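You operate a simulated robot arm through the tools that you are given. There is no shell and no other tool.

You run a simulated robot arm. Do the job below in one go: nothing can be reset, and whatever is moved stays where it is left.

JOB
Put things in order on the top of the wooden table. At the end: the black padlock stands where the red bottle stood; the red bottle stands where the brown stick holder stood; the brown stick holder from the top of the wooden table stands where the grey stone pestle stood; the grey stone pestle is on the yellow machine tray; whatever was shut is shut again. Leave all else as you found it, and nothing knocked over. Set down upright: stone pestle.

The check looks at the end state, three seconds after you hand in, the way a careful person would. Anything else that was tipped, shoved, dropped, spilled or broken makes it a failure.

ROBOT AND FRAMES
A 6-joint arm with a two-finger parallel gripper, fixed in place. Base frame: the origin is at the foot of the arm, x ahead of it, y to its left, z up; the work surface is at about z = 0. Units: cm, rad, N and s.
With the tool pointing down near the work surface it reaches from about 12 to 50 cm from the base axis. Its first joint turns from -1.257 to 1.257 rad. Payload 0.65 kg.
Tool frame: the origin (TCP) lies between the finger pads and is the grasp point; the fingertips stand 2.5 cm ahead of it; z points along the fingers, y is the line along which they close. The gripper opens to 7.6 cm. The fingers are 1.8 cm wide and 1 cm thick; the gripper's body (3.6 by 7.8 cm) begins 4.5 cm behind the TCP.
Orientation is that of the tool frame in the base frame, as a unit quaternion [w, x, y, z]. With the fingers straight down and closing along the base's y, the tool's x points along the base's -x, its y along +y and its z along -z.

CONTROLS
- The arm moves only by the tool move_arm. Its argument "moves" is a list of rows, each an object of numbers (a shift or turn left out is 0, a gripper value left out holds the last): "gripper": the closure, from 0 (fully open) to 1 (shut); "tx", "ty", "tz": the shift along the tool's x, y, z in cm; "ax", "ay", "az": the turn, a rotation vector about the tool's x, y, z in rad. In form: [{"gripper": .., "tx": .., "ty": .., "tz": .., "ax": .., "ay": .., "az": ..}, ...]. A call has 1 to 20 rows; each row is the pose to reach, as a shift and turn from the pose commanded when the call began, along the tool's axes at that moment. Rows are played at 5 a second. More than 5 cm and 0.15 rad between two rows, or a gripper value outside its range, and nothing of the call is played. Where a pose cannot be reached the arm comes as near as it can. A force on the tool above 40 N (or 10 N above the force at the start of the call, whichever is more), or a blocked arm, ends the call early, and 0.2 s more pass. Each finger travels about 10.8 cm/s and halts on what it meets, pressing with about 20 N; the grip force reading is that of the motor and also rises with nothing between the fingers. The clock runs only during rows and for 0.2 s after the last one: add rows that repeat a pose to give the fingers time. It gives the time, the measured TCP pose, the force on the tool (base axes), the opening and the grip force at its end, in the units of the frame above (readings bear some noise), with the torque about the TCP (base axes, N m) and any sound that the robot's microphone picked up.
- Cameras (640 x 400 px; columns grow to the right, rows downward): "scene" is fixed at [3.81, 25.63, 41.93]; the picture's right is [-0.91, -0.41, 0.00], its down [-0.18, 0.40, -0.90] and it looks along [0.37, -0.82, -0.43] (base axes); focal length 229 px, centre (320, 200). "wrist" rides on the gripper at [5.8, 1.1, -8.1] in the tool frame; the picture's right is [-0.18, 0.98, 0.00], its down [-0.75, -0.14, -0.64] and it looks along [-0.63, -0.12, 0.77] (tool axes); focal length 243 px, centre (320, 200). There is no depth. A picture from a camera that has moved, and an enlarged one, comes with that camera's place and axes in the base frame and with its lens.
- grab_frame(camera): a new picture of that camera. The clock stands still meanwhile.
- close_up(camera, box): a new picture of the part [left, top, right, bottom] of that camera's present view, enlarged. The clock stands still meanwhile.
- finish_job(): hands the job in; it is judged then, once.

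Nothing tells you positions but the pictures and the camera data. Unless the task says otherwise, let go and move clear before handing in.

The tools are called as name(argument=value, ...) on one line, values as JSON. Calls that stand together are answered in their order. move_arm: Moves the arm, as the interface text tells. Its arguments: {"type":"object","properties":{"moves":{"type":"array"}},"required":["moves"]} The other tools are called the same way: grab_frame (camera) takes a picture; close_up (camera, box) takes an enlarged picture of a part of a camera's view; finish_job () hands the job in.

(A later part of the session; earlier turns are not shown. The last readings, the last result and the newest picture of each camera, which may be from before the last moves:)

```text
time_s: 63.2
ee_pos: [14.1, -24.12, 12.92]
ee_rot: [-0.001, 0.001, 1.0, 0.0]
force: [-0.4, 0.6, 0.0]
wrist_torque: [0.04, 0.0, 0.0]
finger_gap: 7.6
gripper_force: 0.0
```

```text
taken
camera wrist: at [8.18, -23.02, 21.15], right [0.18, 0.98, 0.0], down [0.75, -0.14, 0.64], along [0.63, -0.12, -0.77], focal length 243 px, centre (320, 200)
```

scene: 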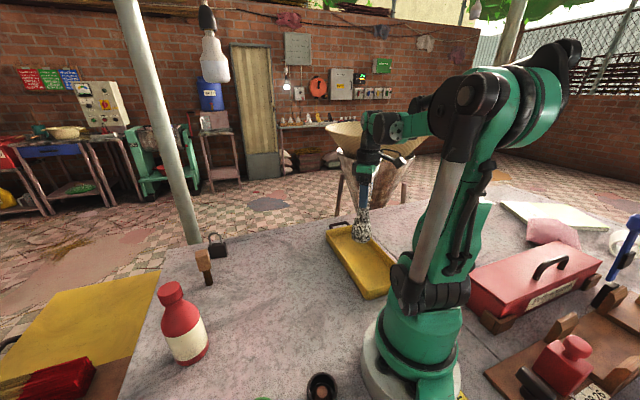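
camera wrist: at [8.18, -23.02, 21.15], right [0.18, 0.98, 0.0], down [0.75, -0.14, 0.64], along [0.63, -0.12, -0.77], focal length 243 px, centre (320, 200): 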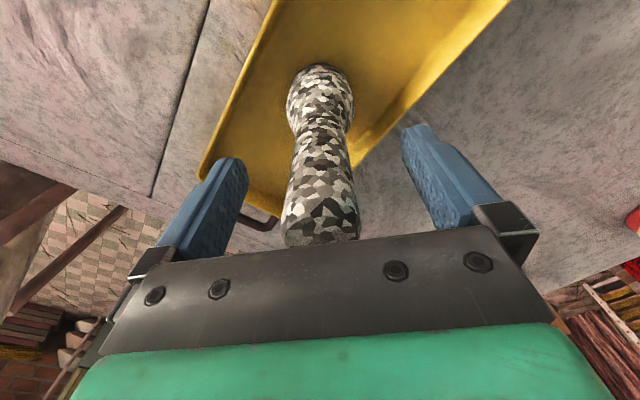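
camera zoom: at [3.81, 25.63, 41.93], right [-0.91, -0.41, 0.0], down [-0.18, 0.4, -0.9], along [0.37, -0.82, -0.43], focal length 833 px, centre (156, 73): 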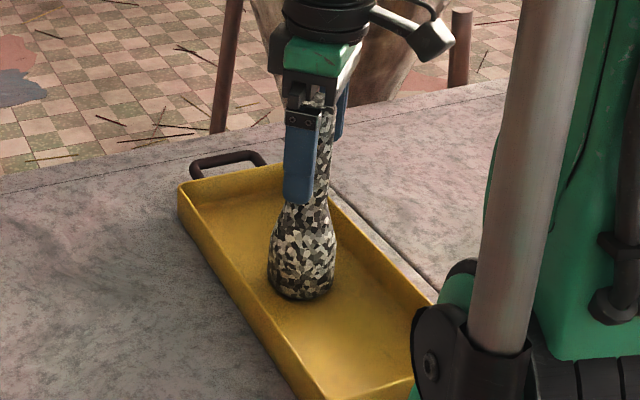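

The pestle stands upright on the tray. I rise clear and then swing around toward the cups.

move_arm(moves=[{"gripper": 0, "tz": -1}, {"tz": -2.5}, {"tz": -4}, {"tz": -5.5}, {"tz": -7}, {"tz": -8.5}, {"tz": -10}, {"tz": -11}, {"tz": -11}])

close_up(camera="scene", box=[320, 180, 410, 290])

move_arm(moves=[{"tx": -1, "ty": 1.6}, {"tx": -2, "ty": 3.2}, {"tx": -3, "ty": 4.8}, {"tx": -4, "ty": 6.4}, {"tx": -5, "ty": 8}, {"tx": -6, "ty": 10}, {"tx": -7, "ty": 12}, {"tx": -8, "ty": 14}, {"tx": -8.5, "ty": 16}, {"tx": -9, "ty": 18}, {"tx": -9, "ty": 20}, {"tx": -9, "ty": 22}, {"tx": -9, "ty": 24}, {"tx": -9, "ty": 26}, {"tx": -9, "ty": 28}, {"tx": -8, "ty": 29}, {"tx": -7, "ty": 30}, {"tx": -7, "ty": 30}])

grab_frame(camera="wrist")

grab_frame(camera="scene")

```text
time_s: 65.2
ee_pos: [13.96, -23.89, 24.16]
ee_rot: [0.0, -0.001, 1.0, 0.0]
force: [0.5, -0.5, 0.5]
wrist_torque: [0.04, -0.01, 0.01]
finger_gap: 7.61
gripper_force: 0.0
```

```text
3.64 times, centred on (365, 235) of scene
camera zoom: at [3.81, 25.63, 41.93], right [-0.91, -0.41, 0.0], down [-0.18, 0.4, -0.9], along [0.37, -0.82, -0.43], focal length 833 px, centre (156, 73)
```

zoom: 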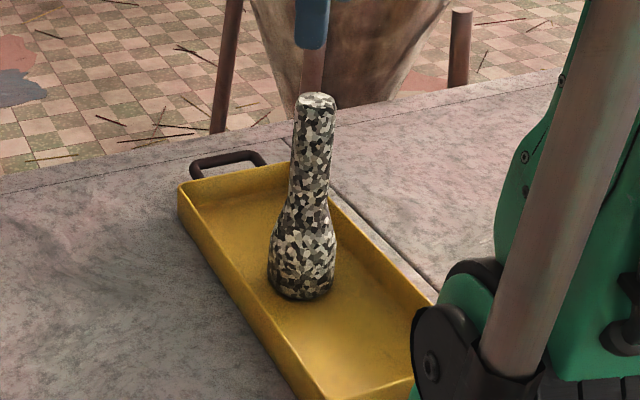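

```text
time_s: 69.0
ee_pos: [21.09, 6.14, 23.87]
ee_rot: [0.001, 0.0, 1.0, -0.001]
force: [-0.6, 0.4, -0.4]
wrist_torque: [0.0, 0.01, 0.01]
finger_gap: 7.61
gripper_force: 0.1
```

```text
taken
camera wrist: at [15.2, 7.15, 31.96], right [0.18, 0.98, 0.0], down [0.75, -0.14, 0.64], along [0.63, -0.12, -0.77], focal length 243 px, centre (320, 200)
```

wrist: 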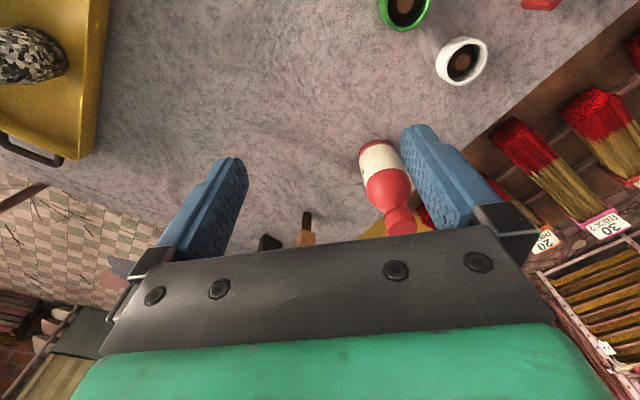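

```text
taken
```

scene: 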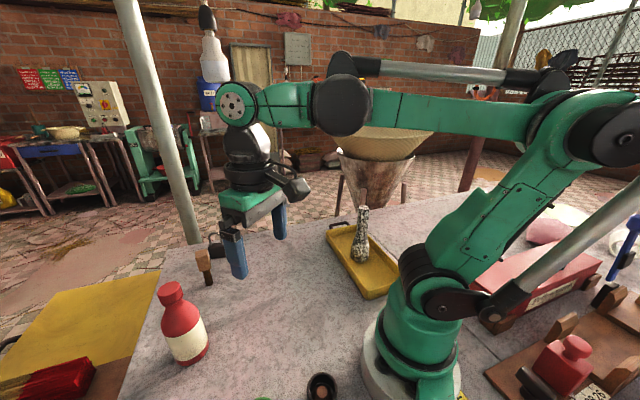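

The pestle stands well on the tray. Now I turn the gripper so its camera faces outward and look at the dark brown holder from close by.

move_arm(moves=[{"az": 0.14, "tx": 0.8, "ty": 0.5}, {"az": 0.28, "tx": 1.6, "ty": 1}, {"az": 0.42, "tx": 2.4, "ty": 1.5}, {"az": 0.56, "tx": 3.2, "ty": 2}, {"az": 0.7, "tx": 4, "ty": 2.6}, {"az": 0.84, "tx": 4.8, "ty": 3.1}, {"az": 0.98, "tx": 5.6, "ty": 3.6}, {"az": 1.12, "tx": 6.4, "ty": 4.1}, {"az": 1.26, "tx": 7.2, "ty": 4.6}, {"az": 1.4, "tx": 8, "ty": 5.2}, {"az": 1.5, "tx": 9, "ty": 5.8}, {"az": 1.5708, "tx": 10, "ty": 6.4}, {"az": 1.5708, "tx": 10, "ty": 6.4}])

grab_frame(camera="wrist")

grab_frame(camera="scene")

```text
time_s: 71.8
ee_pos: [11.1, 12.36, 24.1]
ee_rot: [0.0, 0.707, 0.707, -0.001]
force: [0.1, 0.5, 0.0]
wrist_torque: [-0.02, 0.01, 0.03]
finger_gap: 7.59
gripper_force: 0.0
```

```text
taken
camera wrist: at [12.04, 18.14, 32.21], right [0.98, -0.18, 0.0], down [-0.14, -0.75, 0.64], along [-0.12, -0.63, -0.77], focal length 243 px, centre (320, 200)
```

wrist: 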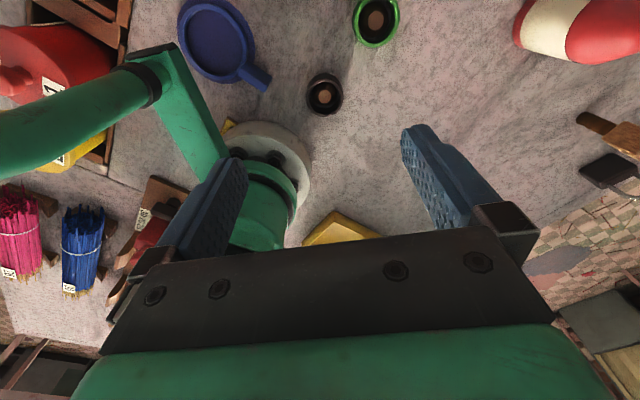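

```text
taken
```

scene: 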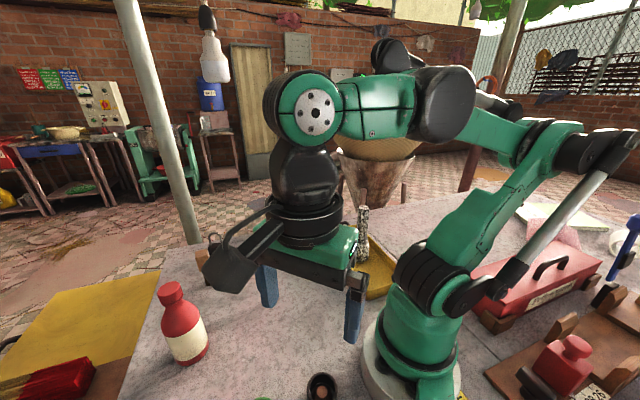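

close_up(camera="wrist", box=[295, 65, 355, 125])

close_up(camera="wrist", box=[170, 0, 420, 130])

```text
6.67 times, centred on (325, 95) of wrist
camera zoom: at [12.04, 18.14, 32.21], right [0.98, -0.18, 0.0], down [-0.14, -0.75, 0.64], along [-0.12, -0.63, -0.77], focal length 1618 px, centre (287, 900)
```

zoom: 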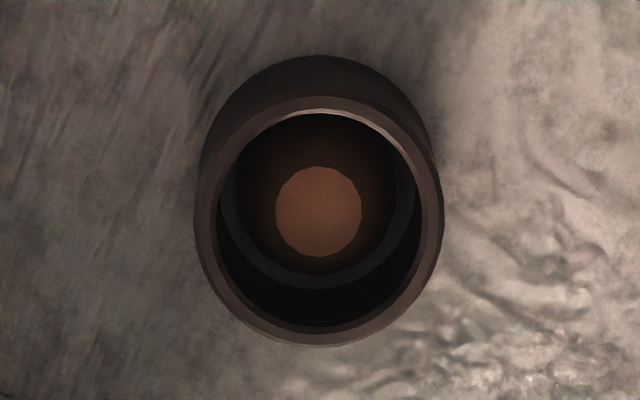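

```text
2.56 times, centred on (295, 65) of wrist
camera zoom: at [12.04, 18.14, 32.21], right [0.98, -0.18, 0.0], down [-0.14, -0.75, 0.64], along [-0.12, -0.63, -0.77], focal length 621 px, centre (384, 546)
```

zoom: 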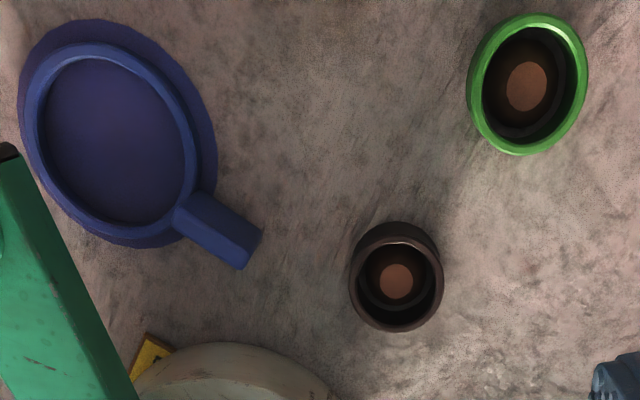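

The holder's rim centre is at about (10.93,8.87), 2.2 cm high. I move over it and come down to a safe 8 cm first.

move_arm(moves=[{"gripper": 0, "tx": -0.5, "tz": 1}, {"tx": -1.2, "tz": 2.5}, {"tx": -1.8, "tz": 4}, {"tx": -2.4, "tz": 5.5}, {"tx": -3, "tz": 7}, {"tx": -3.47, "tz": 8.5}, {"tx": -3.47, "tz": 10}, {"tx": -3.47, "tz": 11.5}, {"tx": -3.47, "tz": 13}, {"tx": -3.47, "tz": 14.5}, {"tx": -3.47, "tz": 16}, {"tx": -3.47, "tz": 16}])

grab_frame(camera="wrist")

grab_frame(camera="scene")

```text
time_s: 74.4
ee_pos: [11.26, 9.08, 8.13]
ee_rot: [0.0, 0.706, 0.708, 0.0]
force: [0.3, -1.0, -0.2]
wrist_torque: [-0.01, 0.01, -0.01]
finger_gap: 7.59
gripper_force: 0.1
```

```text
taken
camera wrist: at [12.21, 14.94, 16.22], right [0.98, -0.18, 0.0], down [-0.14, -0.75, 0.64], along [-0.12, -0.63, -0.77], focal length 243 px, centre (320, 200)
```

wrist: 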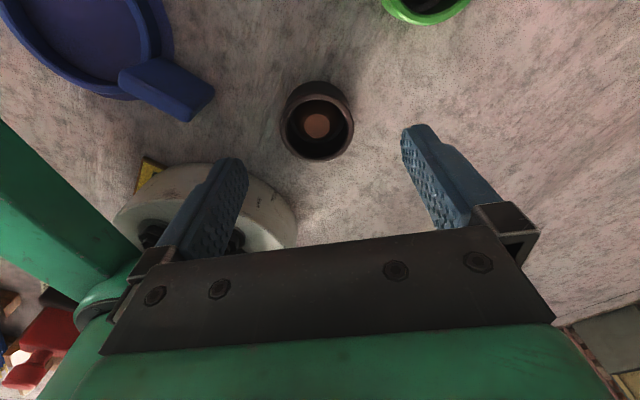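

```text
taken
```

scene: 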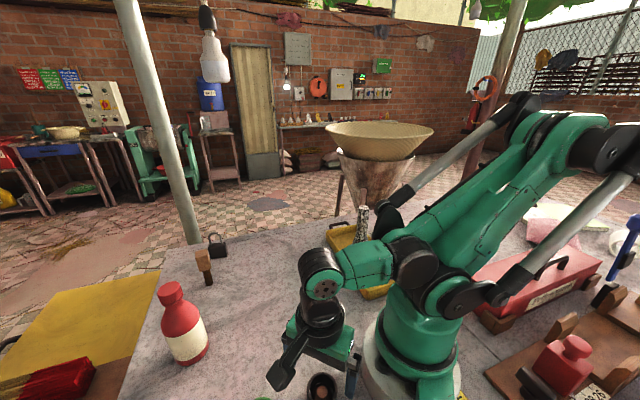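

The holder sits centred between the fingers. I descend the last 5 cm.

move_arm(moves=[{"tz": 1, "ty": -0.1}, {"tz": 2, "ty": -0.15}, {"tz": 3, "ty": -0.15}, {"tz": 4, "ty": -0.15}, {"tz": 4.6, "ty": -0.15}, {"tz": 5.1, "ty": -0.15}, {"tz": 5.1, "ty": -0.15}])

grab_frame(camera="wrist")

close_up(camera="scene", box=[240, 300, 400, 400])

```text
time_s: 76.0
ee_pos: [12.44, 10.24, 4.83]
ee_rot: [0.0, 0.707, 0.707, 0.0]
force: [-0.3, -0.9, 0.3]
wrist_torque: [0.02, 0.01, -0.04]
finger_gap: 7.62
gripper_force: 0.2
out of reach, approached as far as the arm can: row 5, 6, 7
```

```text
taken
camera wrist: at [13.44, 16.02, 12.85], right [0.98, -0.18, 0.0], down [-0.14, -0.75, 0.64], along [-0.12, -0.63, -0.77], focal length 243 px, centre (320, 200)
```

wrist: 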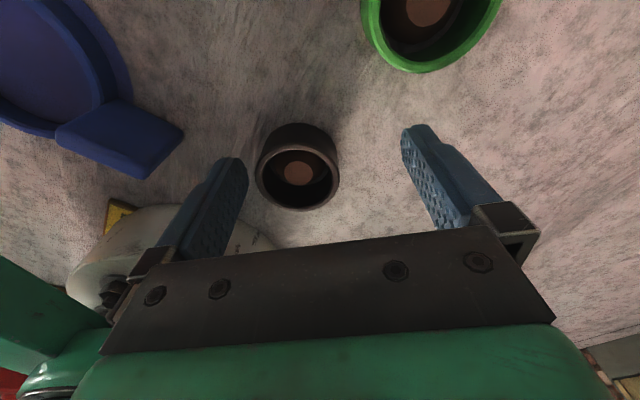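

```text
4.00 times, centred on (320, 350) of scene
camera zoom: at [3.81, 25.63, 41.93], right [-0.91, -0.41, 0.0], down [-0.18, 0.4, -0.9], along [0.37, -0.82, -0.43], focal length 916 px, centre (320, -400)
```

zoom: 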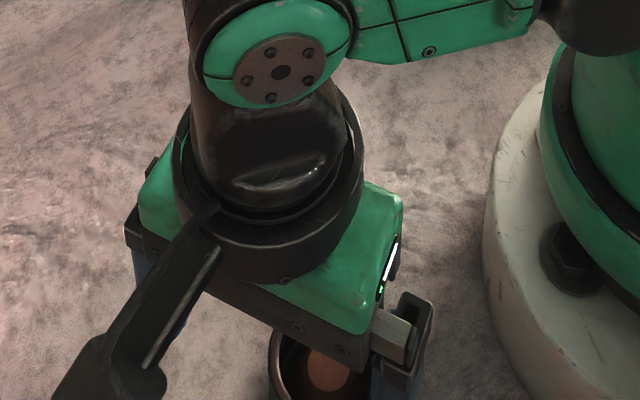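

The lowest rows were just beyond the arm's inner reach, so it backed off without touching the cup. I'll rise a bit and retry slightly higher, since a grip on the top centimetre of the rim is enough.

move_arm(moves=[{"tz": -1}, {"tz": -2}, {"tz": -3}, {"tz": -3}])

grab_frame(camera="wrist")

```text
time_s: 77.0
ee_pos: [11.44, 9.38, 7.76]
ee_rot: [0.0, 0.707, 0.708, 0.0]
force: [-0.4, -1.0, 0.6]
wrist_torque: [0.02, -0.01, 0.01]
finger_gap: 7.59
gripper_force: 0.0
```

```text
taken
camera wrist: at [12.42, 15.23, 15.81], right [0.98, -0.18, 0.0], down [-0.14, -0.75, 0.64], along [-0.12, -0.63, -0.77], focal length 243 px, centre (320, 200)
```

wrist: 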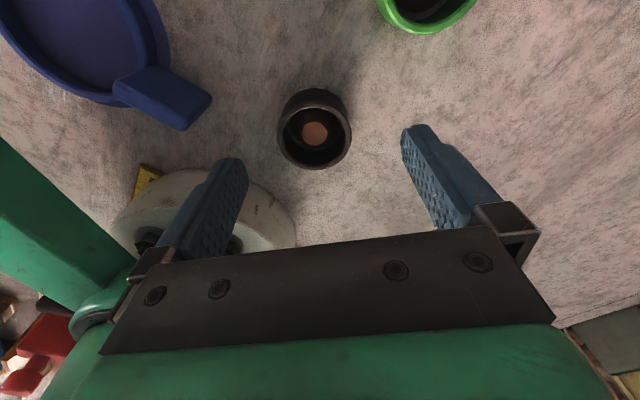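

move_arm(moves=[{"tz": 0}, {"tz": 0}, {"tz": 0}])

grab_frame(camera="scene")

```text
time_s: 77.8
ee_pos: [11.36, 9.39, 7.73]
ee_rot: [0.0, 0.707, 0.707, 0.0]
force: [0.2, 0.0, 0.9]
wrist_torque: [0.0, 0.01, 0.03]
finger_gap: 7.61
gripper_force: 0.1
```

```text
taken
```

scene: 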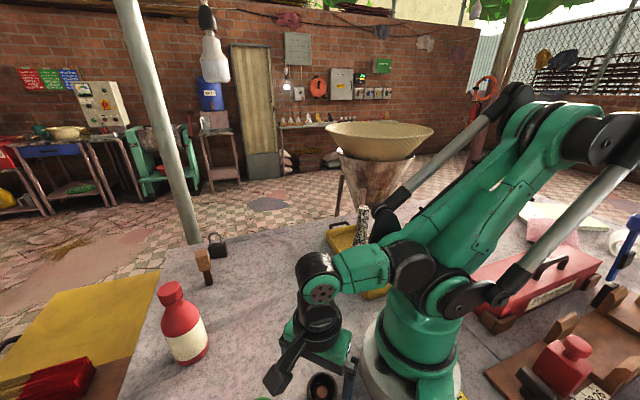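

The straight-down inner reach near the table seems worse than I thought, which makes me doubt that the cup is a job object. Before committing I'll check the padlock (certainly a job object) for reach, so I rise and fly over there.

move_arm(moves=[{"tz": -1.5}, {"tz": -3.5}, {"tz": -5.5}, {"tz": -7.5}, {"tz": -9.5}, {"tz": -11.5}, {"tz": -13.5}, {"tz": -15.5}, {"tz": -15.5}])

move_arm(moves=[{"az": -0.12, "tx": -1.2, "ty": 1.9}, {"az": -0.24, "tx": -2.4, "ty": 3.8}, {"az": -0.36, "tx": -3.6, "ty": 5.7}, {"az": -0.48, "tx": -4.8, "ty": 7.6}, {"az": -0.6, "tx": -6, "ty": 9.5}, {"az": -0.72, "tx": -7.2, "ty": 11.4}, {"az": -0.84, "tx": -8.4, "ty": 13.3}, {"az": -0.96, "tx": -9.6, "ty": 15.2}, {"az": -1.08, "tx": -10.8, "ty": 17.1}, {"az": -1.2, "tx": -12, "ty": 19}, {"az": -1.32, "tx": -13.2, "ty": 20.9}, {"az": -1.44, "tx": -14.4, "ty": 22.8}, {"az": -1.56, "tx": -15.6, "ty": 24.7}, {"az": -1.68, "tx": -16.8, "ty": 26.6}, {"az": -1.8, "tx": -18, "ty": 28.5}, {"az": -1.92, "tx": -19.2, "ty": 30.4}, {"az": -2.04, "tx": -20.4, "ty": 32.3}, {"az": -2.16, "tx": -21.6, "ty": 34.2}, {"az": -2.23, "tx": -22.4, "ty": 35.1}, {"az": -2.23, "tx": -22.4, "ty": 35.1}])

grab_frame(camera="wrist")

```text
time_s: 79.8
ee_pos: [10.97, 9.01, 22.95]
ee_rot: [0.0, 0.707, 0.707, 0.0]
force: [0.0, 0.2, 0.7]
wrist_torque: [0.02, -0.02, 0.0]
finger_gap: 7.59
gripper_force: 0.2
```

```text
time_s: 84.0
ee_pos: [44.17, -12.99, 21.07]
ee_rot: [0.0, -0.325, 0.946, 0.0]
force: [0.1, -1.4, 0.4]
wrist_torque: [0.01, -0.02, 0.0]
finger_gap: 7.63
gripper_force: 0.0
out of reach, approached as far as the arm can: row 18, 19, 20
```

```text
taken
camera wrist: at [38.83, -15.62, 29.14], right [-0.46, 0.89, 0.0], down [0.68, 0.35, 0.64], along [0.57, 0.29, -0.77], focal length 243 px, centre (320, 200)
```

wrist: 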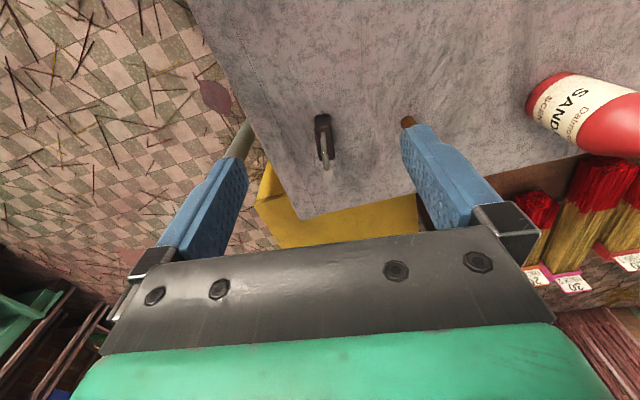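

I can see the padlock and mallet from here; tool-down reach at this height ends near 46 cm, as expected more when lower. I zoom in on the padlock to locate it precisely.

close_up(camera="wrist", box=[295, 95, 355, 185])

close_up(camera="wrist", box=[250, 60, 450, 260])

```text
4.44 times, centred on (325, 140) of wrist
camera zoom: at [38.83, -15.62, 29.14], right [-0.46, 0.89, 0.0], down [0.68, 0.35, 0.64], along [0.57, 0.29, -0.77], focal length 1078 px, centre (298, 467)
```

zoom: 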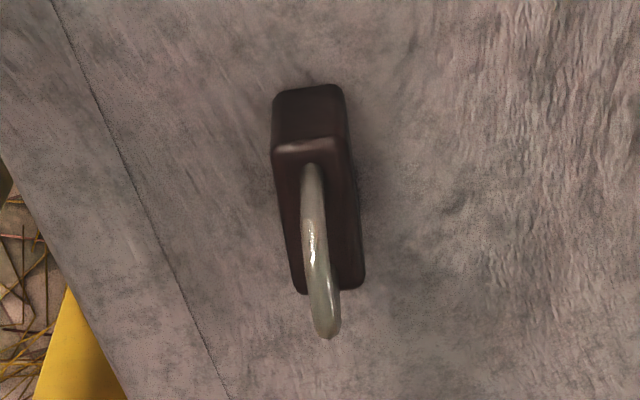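

```text
2.00 times, centred on (350, 160) of wrist
camera zoom: at [38.83, -15.62, 29.14], right [-0.46, 0.89, 0.0], down [0.68, 0.35, 0.64], along [0.57, 0.29, -0.77], focal length 485 px, centre (260, 280)
```

zoom: 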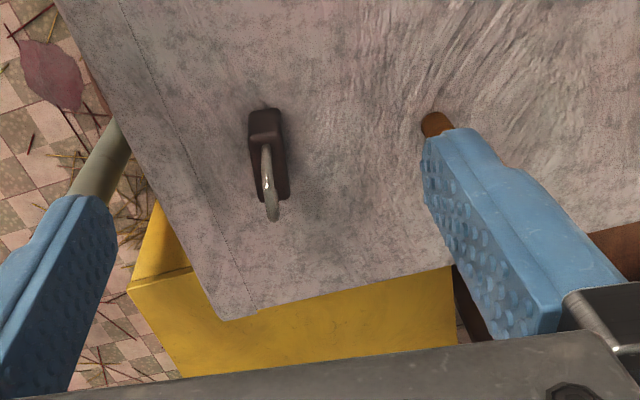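

The padlock's centre is near (49.95,-9.1), at the outer limit of reach. To learn whether the dark cup is a movable object at all, I'll go back and try a gentle grip on it with the tool tilted slightly inward, which eases the reach.

move_arm(moves=[{"tx": 0.2, "ty": 2}, {"tx": 0.4, "ty": 4}, {"tx": 0.6, "ty": 6}, {"tx": 0.8, "ty": 8}, {"tx": 1, "ty": 10}, {"tx": 1.2, "ty": 12}, {"tx": 1.4, "ty": 14}, {"tx": 1.6, "ty": 16}, {"tx": 1.8, "ty": 18}, {"tx": 2, "ty": 20}, {"tx": 2.2, "ty": 22}, {"tx": 2.4, "ty": 24}, {"tx": 2.6, "ty": 26}, {"tx": 2.8, "ty": 28}, {"tx": 3, "ty": 30}, {"tx": 3.2, "ty": 31.7}, {"tx": 3.2, "ty": 31.7}])

grab_frame(camera="scene")

```text
time_s: 87.6
ee_pos: [22.22, 10.06, 20.9]
ee_rot: [0.0, -0.324, 0.946, -0.001]
force: [0.7, -1.2, 0.3]
wrist_torque: [0.01, 0.0, -0.02]
finger_gap: 7.61
gripper_force: 0.1
```

```text
taken
```

scene: 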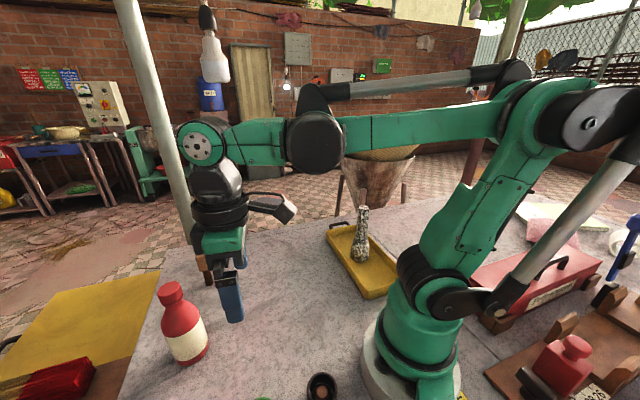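

I'm at (22.2,10.1,20.9). Now I tilt the fingertips 0.25 rad toward the base and hover above the dark cup at 12 cm.

move_arm(moves=[{"tx": 1, "ty": 0.7, "tz": 0.5, "ay": 0.05}, {"tx": 2, "ty": 1.4, "tz": 1, "ay": 0.1}, {"tx": 3, "ty": 2, "tz": 2, "ay": 0.15}, {"tx": 4, "ty": 2.7, "tz": 3, "ay": 0.2}, {"tx": 5, "ty": 3.4, "tz": 4, "ay": 0.25}, {"tx": 6, "ty": 4.1, "tz": 5, "ay": 0.25}, {"tx": 7, "ty": 4.8, "tz": 6, "ay": 0.25}, {"tx": 8, "ty": 5.5, "tz": 7.5, "ay": 0.25}, {"tx": 9.03, "ty": 6.11, "tz": 8.9, "ay": 0.25}, {"tx": 9.03, "ty": 6.11, "tz": 8.9, "ay": 0.25}])

grab_frame(camera="wrist")

grab_frame(camera="scene")

```text
time_s: 89.8
ee_pos: [11.27, 9.38, 12.38]
ee_rot: [-0.117, -0.321, 0.939, -0.04]
force: [0.1, 0.4, 0.7]
wrist_torque: [-0.01, -0.05, 0.01]
finger_gap: 7.61
gripper_force: 0.0
```

```text
taken
camera wrist: at [7.64, 8.0, 21.66], right [-0.46, 0.89, -0.05], down [0.79, 0.43, 0.44], along [0.41, 0.17, -0.9], focal length 243 px, centre (320, 200)
```

wrist: 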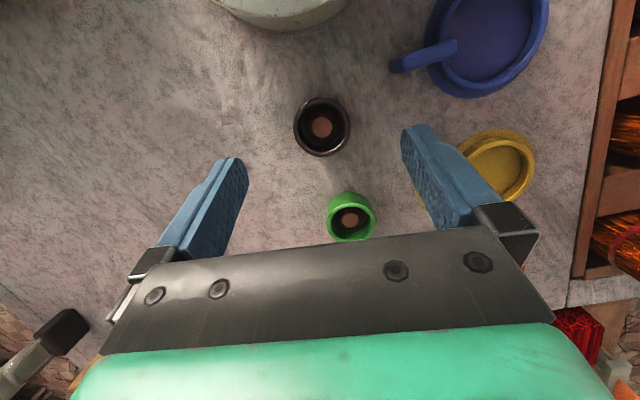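

```text
taken
```

scene: 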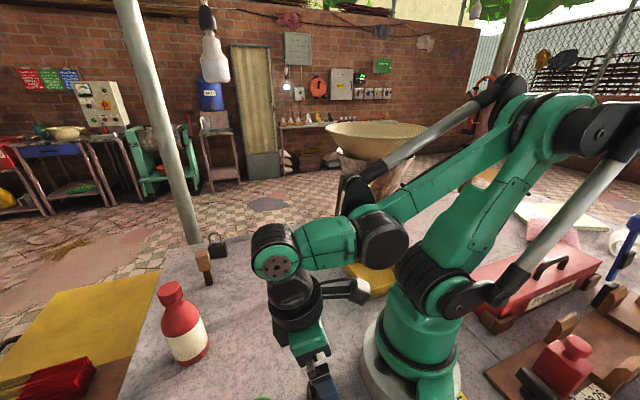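

From here the dark cup lines up well under the gripper. I descend vertically around it with the tilt kept.

move_arm(moves=[{"gripper": 0, "tx": -0.2, "tz": 1.2}, {"tx": -0.55, "ty": -0.1, "tz": 2.5}, {"tx": -0.85, "ty": -0.15, "tz": 3.9}, {"tx": -1.15, "ty": -0.15, "tz": 5.2}, {"tx": -1.5, "ty": -0.15, "tz": 6.6}, {"tx": -1.8, "ty": -0.15, "tz": 7.9}, {"tx": -2.0, "ty": -0.15, "tz": 8.7}, {"tx": -2.07, "ty": -0.15, "tz": 9.09}, {"tx": -2.07, "ty": -0.15, "tz": 9.09}])

grab_frame(camera="wrist")

```text
time_s: 91.8
ee_pos: [11.62, 9.41, 4.26]
ee_rot: [-0.117, -0.322, 0.939, -0.04]
force: [0.1, -0.2, 0.2]
wrist_torque: [-0.01, -0.01, 0.02]
finger_gap: 7.62
gripper_force: 0.0
out of reach, approached as far as the arm can: row 6, 7, 8, 9
```

```text
taken
camera wrist: at [8.07, 8.06, 13.6], right [-0.46, 0.89, -0.05], down [0.79, 0.43, 0.44], along [0.41, 0.17, -0.9], focal length 243 px, centre (320, 200)
```

wrist: 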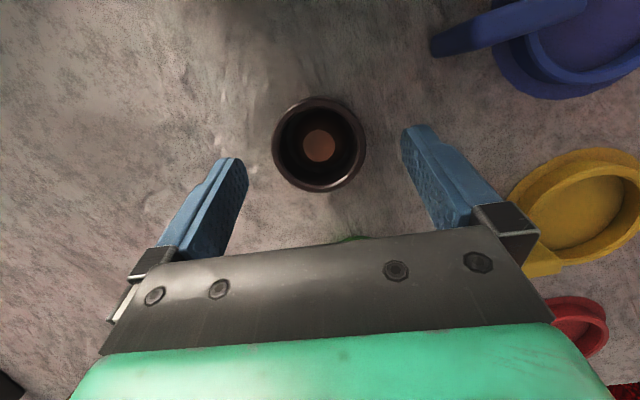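

Even tilted, the lowest few centimetres are out of reach here and the cup was not touched. I'll rise, and test the arm's low inner reach on a free patch of table in front of the base instead of over the cup.

move_arm(moves=[{"tx": 0.4, "tz": -1.55}, {"tx": 0.8, "tz": -3.1}, {"tx": 1.2, "tz": -4.65}, {"tx": 1.6, "tz": -6.2}, {"tx": 2, "tz": -7.75}, {"tx": 2, "tz": -7.75}])

move_arm(moves=[{"ay": -0.05}, {"ay": -0.1}, {"ay": -0.15}, {"ay": -0.2}, {"ay": -0.25}, {"ay": -0.25}])

close_up(camera="scene", box=[280, 340, 360, 400])

```text
time_s: 93.2
ee_pos: [11.56, 9.22, 12.41]
ee_rot: [-0.117, -0.322, 0.939, -0.041]
force: [0.3, -0.5, 0.2]
wrist_torque: [0.0, 0.03, 0.0]
finger_gap: 7.62
gripper_force: 0.1
```

```text
time_s: 94.6
ee_pos: [11.48, 9.47, 12.38]
ee_rot: [0.001, -0.323, 0.946, 0.001]
force: [-0.7, -0.7, -0.9]
wrist_torque: [0.02, 0.01, -0.01]
finger_gap: 7.58
gripper_force: 0.0
```

```text
6.67 times, centred on (320, 370) of scene
camera zoom: at [3.81, 25.63, 41.93], right [-0.91, -0.41, 0.0], down [-0.18, 0.4, -0.9], along [0.37, -0.82, -0.43], focal length 1527 px, centre (320, -933)
```

zoom: 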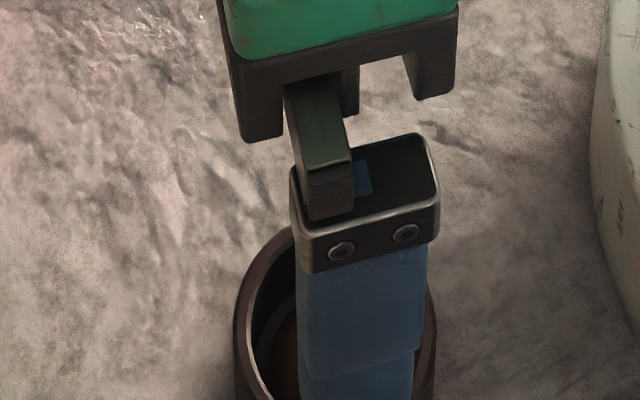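

Next to the gripper's neutral black, the cup's rim looks clearly dark brown. I now test the low inner reach on an empty spot at (14.1,0), with the camera turned sideways.

move_arm(moves=[{"az": 0.14, "tx": 0.25, "ty": -0.6}, {"az": 0.28, "tx": 0.5, "ty": -1.2}, {"az": 0.42, "tx": 0.75, "ty": -1.8}, {"az": 0.56, "tx": 1, "ty": -2.4}, {"az": 0.7, "tx": 1.25, "ty": -3}, {"az": 0.84, "tx": 1.5, "ty": -3.6}, {"az": 0.98, "tx": 1.75, "ty": -4.2}, {"az": 1.12, "tx": 2, "ty": -4.8}, {"az": 1.26, "tx": 2.25, "ty": -5.4}, {"az": 1.4, "tx": 2.5, "ty": -6}, {"az": 1.54, "tx": 2.75, "ty": -6.6}, {"az": 1.68, "tx": 3, "ty": -7.2}, {"az": 1.82, "tx": 3.25, "ty": -7.8}, {"az": 1.96, "tx": 3.5, "ty": -8.4}, {"az": 2.1, "tx": 3.79, "ty": -9.1}, {"az": 2.23, "tx": 3.79, "ty": -9.1}, {"az": 2.23, "tx": 3.79, "ty": -9.1}])

move_arm(moves=[{"tz": 1.5}, {"tz": 3}, {"tz": 4.5}, {"tz": 6}, {"tz": 6}])

move_arm(moves=[{"tz": 0.7}, {"tz": 1.4}, {"tz": 2.1}, {"tz": 2.1}])

move_arm(moves=[{"tz": 0.3}, {"tz": 0.6}, {"tz": 0.6}])

```text
time_s: 98.2
ee_pos: [14.25, -0.21, 12.33]
ee_rot: [0.0, 0.708, 0.706, 0.0]
force: [0.0, -0.6, -0.4]
wrist_torque: [0.02, -0.01, 0.0]
finger_gap: 7.58
gripper_force: 0.0
```

```text
time_s: 99.4
ee_pos: [15.19, -0.14, 7.1]
ee_rot: [0.0, 0.707, 0.708, 0.0]
force: [1.0, 1.0, 0.3]
wrist_torque: [-0.03, 0.01, 0.01]
finger_gap: 7.61
gripper_force: 0.1
```

```text
time_s: 100.4
ee_pos: [16.06, -0.09, 4.84]
ee_rot: [0.001, 0.707, 0.707, 0.001]
force: [0.5, 0.0, -0.2]
wrist_torque: [-0.03, 0.0, -0.01]
finger_gap: 7.6
gripper_force: 0.0
```

```text
time_s: 101.2
ee_pos: [16.07, -0.18, 4.88]
ee_rot: [0.0, 0.707, 0.707, 0.0]
force: [-0.6, 0.3, -0.9]
wrist_torque: [-0.01, -0.01, -0.01]
finger_gap: 7.58
gripper_force: 0.0
out of reach, approached as far as the arm can: row 1, 2, 3
```

The arm's real inner limit near the table is about 16–17 cm tool-down, so the dark cup is essentially out of normal reach. I'll test the outer limit too, on a free spot at the padlock's distance, to judge whether job objects are meant to be within true reach.

move_arm(moves=[{"tz": -2}, {"tz": -4}, {"tz": -6}, {"tz": -8}, {"tz": -10}, {"tx": -1.8, "ty": 2.2, "tz": -10}, {"tx": -3.6, "ty": 4.4, "tz": -10}, {"tx": -5.4, "ty": 6.6, "tz": -10}, {"tx": -7.2, "ty": 8.8, "tz": -10}, {"tx": -9, "ty": 11, "tz": -10}, {"tx": -10.8, "ty": 13.2, "tz": -10}, {"tx": -12.6, "ty": 15.4, "tz": -10}, {"tx": -14.4, "ty": 17.6, "tz": -10}, {"tx": -16.8, "ty": 20.2, "tz": -10}, {"tx": -16.8, "ty": 20.2, "tz": -7}, {"tx": -16.8, "ty": 20.2, "tz": -4}, {"tx": -16.8, "ty": 20.2, "tz": -1}, {"tx": -16.8, "ty": 20.2, "tz": 1}, {"tx": -16.8, "ty": 20.2, "tz": 1}])

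move_arm(moves=[{"tx": -0.85, "ty": 1.8}, {"tx": -1.7, "ty": 3.6}, {"tx": -2.5, "ty": 5.4}, {"tx": -3.4, "ty": 7.2}, {"tx": -4.2, "ty": 9}, {"tx": -4.65, "ty": 9.97}, {"tx": -4.65, "ty": 9.97}])

```text
time_s: 105.2
ee_pos: [34.21, -16.89, 3.32]
ee_rot: [0.0, 0.707, 0.707, 0.0]
force: [0.5, 0.0, -0.2]
wrist_torque: [-0.01, 0.02, 0.0]
finger_gap: 7.61
gripper_force: 0.1
```

```text
time_s: 106.8
ee_pos: [44.28, -21.32, 3.32]
ee_rot: [0.0, 0.708, 0.707, 0.0]
force: [0.2, -0.2, 0.2]
wrist_torque: [0.02, 0.03, 0.02]
finger_gap: 7.61
gripper_force: 0.0
```

move_arm(moves=[{"tx": -0.42, "ty": 0.9}, {"tx": -0.85, "ty": 1.8}, {"tx": -0.85, "ty": 1.8}])

move_arm(moves=[{"tx": -0.42, "ty": 0.9}, {"tx": -0.85, "ty": 1.8}, {"tx": -0.85, "ty": 1.8}])

grab_frame(camera="scene")

```text
time_s: 107.6
ee_pos: [44.78, -21.74, 3.42]
ee_rot: [0.001, 0.707, 0.707, 0.001]
force: [-0.3, 0.2, -0.3]
wrist_torque: [-0.02, -0.02, -0.04]
finger_gap: 7.59
gripper_force: 0.1
out of reach, approached as far as the arm can: row 1, 2, 3
```

```text
time_s: 108.4
ee_pos: [44.78, -21.65, 3.58]
ee_rot: [0.0, 0.707, 0.707, 0.001]
force: [-0.4, 0.1, 0.6]
wrist_torque: [0.04, -0.02, 0.01]
finger_gap: 7.58
gripper_force: 0.1
out of reach, approached as far as the arm can: row 1, 2, 3
```

```text
taken
```

scene: 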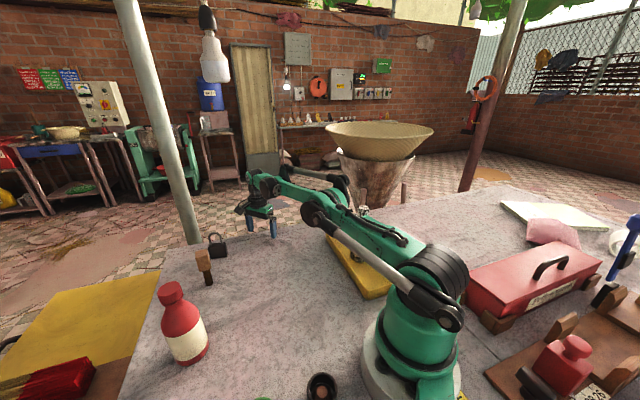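

The outer limit is about 49.8 cm, so even the padlock lies slightly past straight-down reach; so reach does not rule the cup out. I stay with the cup as the brown stick holder, and test which small tilt lets the arm get low at its distance, on the free patch in front of the base.

move_arm(moves=[{"tz": -2}, {"tz": -4.5}, {"tz": -7}, {"tz": -9.5}, {"tz": -10.4, "tx": 2, "ty": -2.3, "az": -0.14}, {"tz": -10.4, "tx": 4, "ty": -4.6, "az": -0.28}, {"tz": -10.4, "tx": 6, "ty": -6.9, "az": -0.42}, {"tz": -10.4, "tx": 8, "ty": -9.2, "az": -0.56}, {"tz": -10.4, "tx": 10, "ty": -11.5, "az": -0.7}, {"tz": -10.4, "tx": 12, "ty": -13.8, "az": -0.84}, {"tz": -10.4, "tx": 14, "ty": -16.1, "az": -0.98}, {"tz": -10.4, "tx": 16, "ty": -18.4, "az": -1.12}, {"tz": -10.4, "tx": 18, "ty": -20.7, "az": -1.26}, {"tz": -10.4, "tx": 20, "ty": -23, "az": -1.4}, {"tz": -10.4, "tx": 21.65, "ty": -24.8, "az": -1.5}, {"tz": -10.4, "tx": 21.65, "ty": -24.8, "az": -1.571}, {"tz": -10.4, "tx": 21.65, "ty": -24.8, "az": -1.571}])

grab_frame(camera="scene")

```text
time_s: 112.0
ee_pos: [20.1, 0.03, 14.01]
ee_rot: [0.001, -0.001, 1.0, 0.001]
force: [0.3, -0.3, 0.5]
wrist_torque: [0.0, 0.01, 0.05]
finger_gap: 7.6
gripper_force: 0.1
out of reach, approached as far as the arm can: row 3, 4
```

```text
taken
```

scene: 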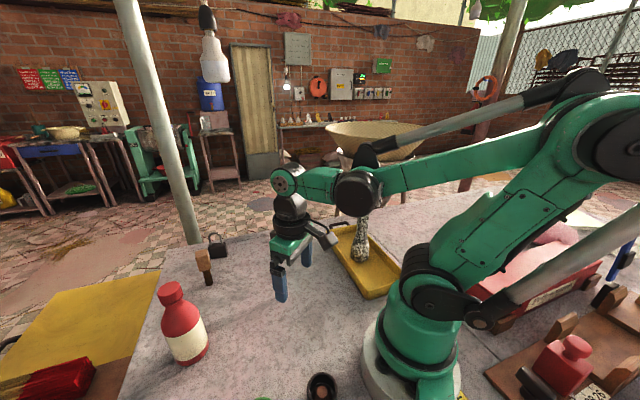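

move_arm(moves=[{"tx": 1.5, "ay": 0.08}, {"tx": 3, "tz": 1, "ay": 0.15}, {"tx": 4.5, "tz": 2.5, "ay": 0.15}, {"tx": 5.7, "tz": 4, "ay": 0.15}, {"tx": 5.7, "tz": 6, "ay": 0.15}, {"tx": 5.7, "tz": 6, "ay": 0.15}])

move_arm(moves=[{"tx": -0.15, "tz": 0.99}, {"tx": -0.3, "tz": 1.98}, {"tx": -0.45, "tz": 2.97}, {"tx": -0.45, "tz": 2.97}])

move_arm(moves=[{"tx": -0.07, "tz": 0.49}, {"tx": -0.15, "tz": 0.99}, {"tx": -0.22, "tz": 1.48}, {"tx": -0.3, "tz": 1.98}, {"tx": -0.3, "tz": 1.98}])

grab_frame(camera="scene")

```text
time_s: 113.4
ee_pos: [14.25, 0.16, 8.08]
ee_rot: [-0.075, 0.0, 0.997, 0.0]
force: [-0.2, 0.3, -0.2]
wrist_torque: [0.02, -0.01, -0.04]
finger_gap: 7.6
gripper_force: 0.1
```

```text
time_s: 114.4
ee_pos: [14.28, -0.3, 5.03]
ee_rot: [-0.075, -0.001, 0.997, -0.001]
force: [0.6, -0.8, -0.6]
wrist_torque: [-0.04, -0.01, 0.01]
finger_gap: 7.59
gripper_force: 0.0
```

```text
time_s: 115.6
ee_pos: [14.4, 0.0, 4.4]
ee_rot: [-0.076, 0.0, 0.997, 0.0]
force: [0.4, -0.1, 0.1]
wrist_torque: [0.02, -0.03, 0.0]
finger_gap: 7.58
gripper_force: 0.1
out of reach, approached as far as the arm can: row 2, 3, 4, 5
```

```text
taken
```

scene: 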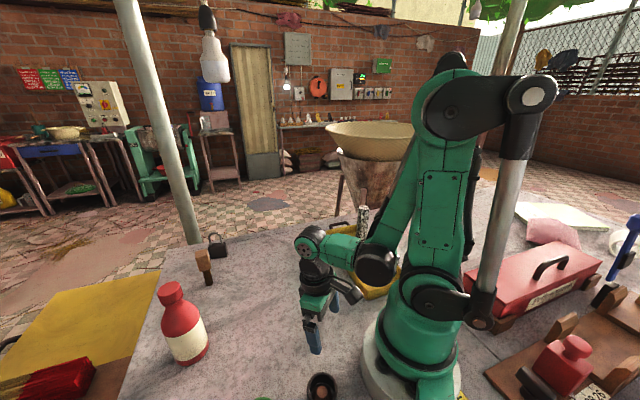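

move_arm(moves=[{"tx": 0.2, "tz": -1.5}, {"tx": 0.45, "tz": -3}, {"tx": 0.6, "tz": -4}, {"tx": 0.6, "tz": -4}])

move_arm(moves=[{"ay": -0.08}, {"ay": -0.15}, {"ay": -0.15}])

move_arm(moves=[{"tz": 1}, {"tz": 2}, {"tz": 3}, {"tz": 3}])

move_arm(moves=[{"tz": 0.5}, {"tz": 1}, {"tz": 1.5}, {"tz": 1.5}])

```text
time_s: 116.6
ee_pos: [14.44, 0.19, 8.52]
ee_rot: [-0.075, -0.001, 0.997, 0.0]
force: [-0.1, 0.4, -0.7]
wrist_torque: [-0.03, 0.05, 0.0]
finger_gap: 7.6
gripper_force: 0.0
```

```text
time_s: 117.4
ee_pos: [14.36, 0.13, 8.51]
ee_rot: [0.0, -0.001, 1.0, 0.0]
force: [0.8, -0.2, -0.5]
wrist_torque: [-0.02, -0.03, 0.01]
finger_gap: 7.6
gripper_force: 0.0
```

```text
time_s: 118.4
ee_pos: [15.56, -0.1, 6.38]
ee_rot: [0.0, -0.001, 1.0, 0.0]
force: [0.3, 0.3, -0.4]
wrist_torque: [-0.01, 0.02, -0.01]
finger_gap: 7.59
gripper_force: 0.1
```

```text
time_s: 119.4
ee_pos: [16.03, -0.06, 4.69]
ee_rot: [0.0, 0.0, 1.0, 0.0]
force: [-0.2, -0.5, -0.7]
wrist_torque: [0.01, 0.01, -0.02]
finger_gap: 7.58
gripper_force: 0.0
```

Reaching the dark cup low enough is physically blocked, it sits in an unjittered prop row, and I now weigh that the four loose objects standing in front (bottle, block-on-stem, padlock, pestle) exactly match the four named ones — the all-brown wooden block standing on a turned stem being the "brown stick holder". I'll look at its far side to check.

move_arm(moves=[{"tz": -3}, {"tz": -6}, {"tz": -9}, {"tz": -12}, {"tz": -15}, {"tz": -15, "tx": -2.5, "ty": 0.1, "az": 0.14}, {"tz": -15, "tx": -5, "ty": 0.2, "az": 0.28}, {"tz": -15, "tx": -7.5, "ty": 0.3, "az": 0.42}, {"tz": -15, "tx": -10, "ty": 0.4, "az": 0.56}, {"tz": -15, "tx": -12.5, "ty": 0.5, "az": 0.7}, {"tz": -15, "tx": -15, "ty": 0.6, "az": 0.84}, {"tz": -15, "tx": -17.5, "ty": 0.7, "az": 0.98}, {"tz": -15, "tx": -20, "ty": 0.8, "az": 1.12}, {"tz": -15, "tx": -22.5, "ty": 0.9, "az": 1.26}, {"tz": -15, "tx": -25, "ty": 1, "az": 1.4}, {"tz": -15, "tx": -27.5, "ty": 1, "az": 1.54}, {"tz": -15, "tx": -29.5, "ty": 1, "az": 1.68}, {"tz": -15, "tx": -29.5, "ty": 1, "az": 1.82}])

move_arm(moves=[{"az": 0.14}, {"az": 0.28}, {"az": 0.42}, {"az": 0.56}, {"az": 0.7}, {"az": 0.78}, {"az": 0.78}])

grab_frame(camera="wrist")

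```text
time_s: 123.2
ee_pos: [43.86, 1.09, 19.18]
ee_rot: [0.0, 0.79, 0.613, 0.0]
force: [0.1, -0.1, -0.7]
wrist_torque: [0.04, -0.01, -0.02]
finger_gap: 7.59
gripper_force: 0.0
```

```text
time_s: 124.8
ee_pos: [43.78, 0.98, 19.14]
ee_rot: [0.0, 0.964, 0.267, 0.001]
force: [0.2, -0.8, 0.8]
wrist_torque: [-0.04, -0.03, 0.0]
finger_gap: 7.6
gripper_force: 0.1
```

```text
taken
camera wrist: at [49.27, 3.06, 27.17], right [0.35, -0.94, 0.0], down [-0.72, -0.27, 0.64], along [-0.6, -0.22, -0.77], focal length 243 px, centre (320, 200)
```

wrist: 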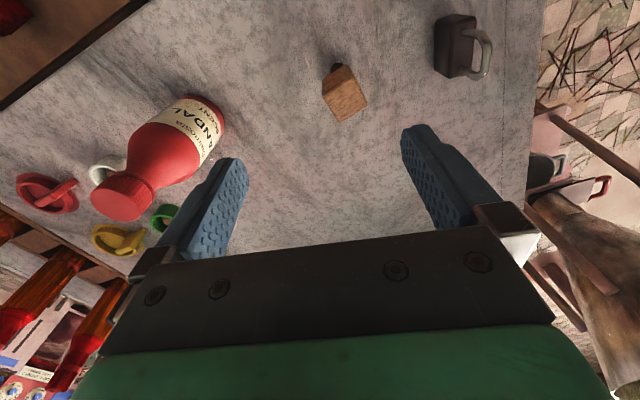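

close_up(camera="wrist", box=[310, 50, 380, 130])

close_up(camera="wrist", box=[400, 0, 520, 100])

close_up(camera="wrist", box=[0, 70, 260, 260])

```text
5.00 times, centred on (345, 90) of wrist
camera zoom: at [49.27, 3.06, 27.17], right [0.35, -0.94, 0.0], down [-0.72, -0.27, 0.64], along [-0.6, -0.22, -0.77], focal length 1213 px, centre (195, 750)
```

zoom: 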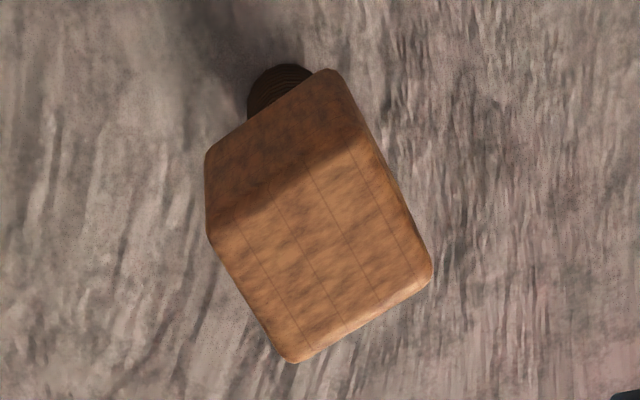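

```text
4.00 times, centred on (460, 50) of wrist
camera zoom: at [49.27, 3.06, 27.17], right [0.35, -0.94, 0.0], down [-0.72, -0.27, 0.64], along [-0.6, -0.22, -0.77], focal length 970 px, centre (-240, 800)
```

zoom: 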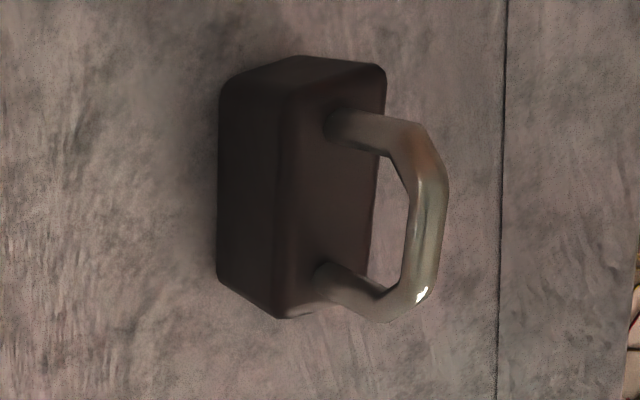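

```text
2.11 times, centred on (130, 165) of wrist
camera zoom: at [49.27, 3.06, 27.17], right [0.35, -0.94, 0.0], down [-0.72, -0.27, 0.64], along [-0.6, -0.22, -0.77], focal length 511 px, centre (720, 274)
```

zoom: 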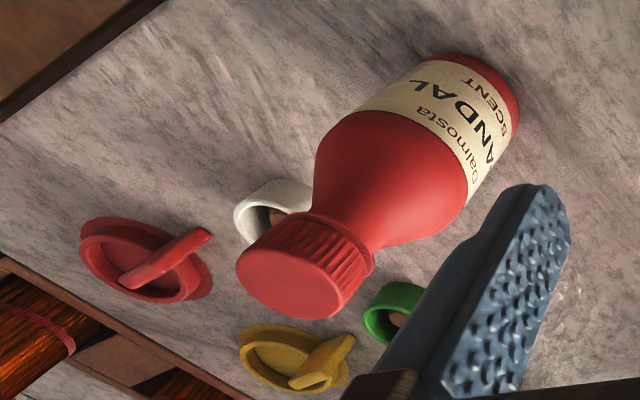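

The block is a plain all-brown wooden piece made to stand on its stem, and in this view the "black" padlock has the very same tint as the dark cup – so the cup counts as black and this brown block at about (44.7,-0.5) is the brown stick holder. I turn the gripper to match its faces and hover above it.

move_arm(moves=[{"az": -0.14, "ty": 0.2}, {"az": -0.28, "ty": 0.4}, {"az": -0.42, "ty": 0.6}, {"az": -0.56, "ty": 0.8}, {"az": -0.7, "ty": 1}, {"az": -0.84, "ty": 1.2}, {"az": -0.98, "ty": 1.4}, {"az": -1.12, "ty": 1.6}, {"az": -1.26, "ty": 1.81}, {"az": -1.4, "ty": 1.81}, {"az": -1.54, "ty": 1.81}, {"az": -1.68, "ty": 1.81}, {"az": -1.82, "ty": 1.81}, {"az": -1.96, "ty": 1.81}, {"az": -2.0, "ty": 1.81}, {"az": -2.0, "ty": 1.81}])

grab_frame(camera="wrist")

close_up(camera="scene", box=[160, 150, 260, 300])

```text
time_s: 128.2
ee_pos: [44.79, -0.41, 19.15]
ee_rot: [0.0, 0.294, 0.956, -0.001]
force: [1.0, -0.4, 0.0]
wrist_torque: [-0.04, 0.01, 0.01]
finger_gap: 7.61
gripper_force: 0.0
```

```text
taken
camera wrist: at [40.48, 3.71, 27.15], right [0.71, 0.71, 0.0], down [0.54, -0.54, 0.64], along [0.46, -0.45, -0.77], focal length 243 px, centre (320, 200)
```

wrist: 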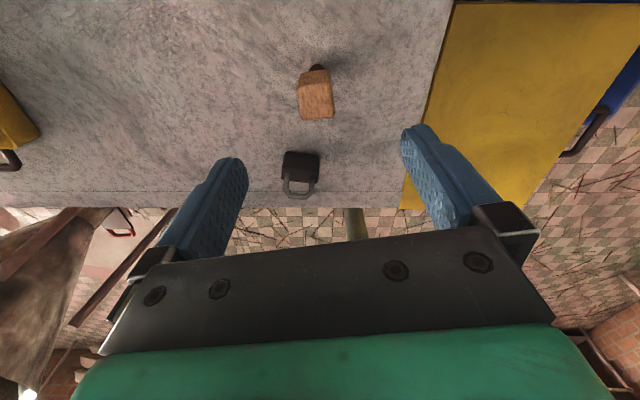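

```text
2.67 times, centred on (210, 225) of scene
camera zoom: at [3.81, 25.63, 41.93], right [-0.91, -0.41, 0.0], down [-0.18, 0.4, -0.9], along [0.37, -0.82, -0.43], focal length 611 px, centre (613, 133)
```

zoom: 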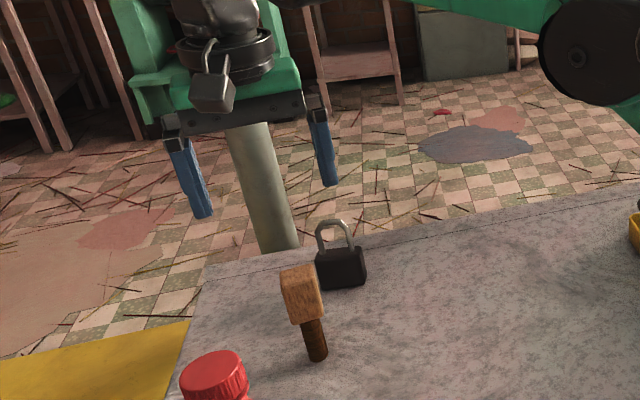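

close_up(camera="wrist", box=[280, 55, 350, 130])

close_up(camera="wrist", box=[255, 130, 355, 210])

```text
5.33 times, centred on (315, 92) of wrist
camera zoom: at [40.48, 3.71, 27.15], right [0.71, 0.71, 0.0], down [0.54, -0.54, 0.64], along [0.46, -0.45, -0.77], focal length 1294 px, centre (347, 773)
```

zoom: 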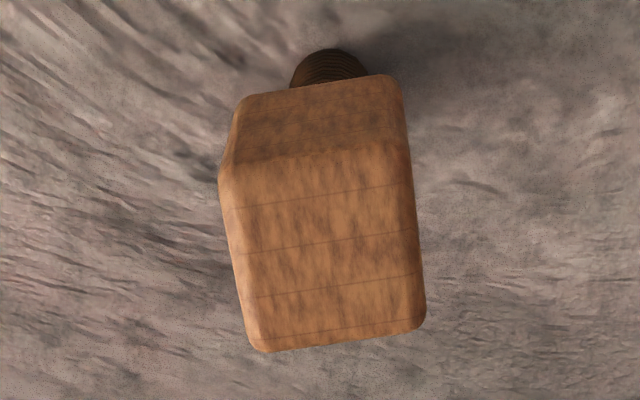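

```text
5.00 times, centred on (305, 170) of wrist
camera zoom: at [40.48, 3.71, 27.15], right [0.71, 0.71, 0.0], down [0.54, -0.54, 0.64], along [0.46, -0.45, -0.77], focal length 1213 px, centre (395, 350)
```

zoom: 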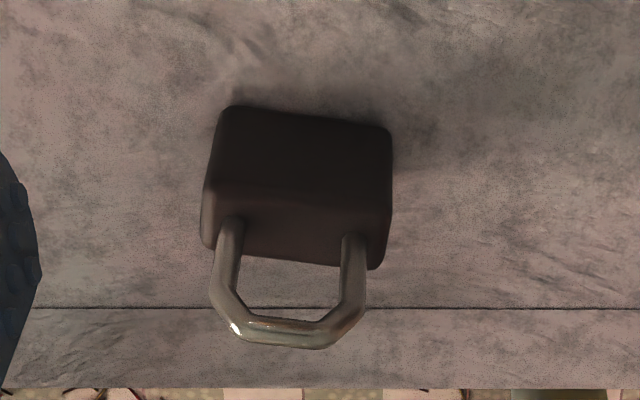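

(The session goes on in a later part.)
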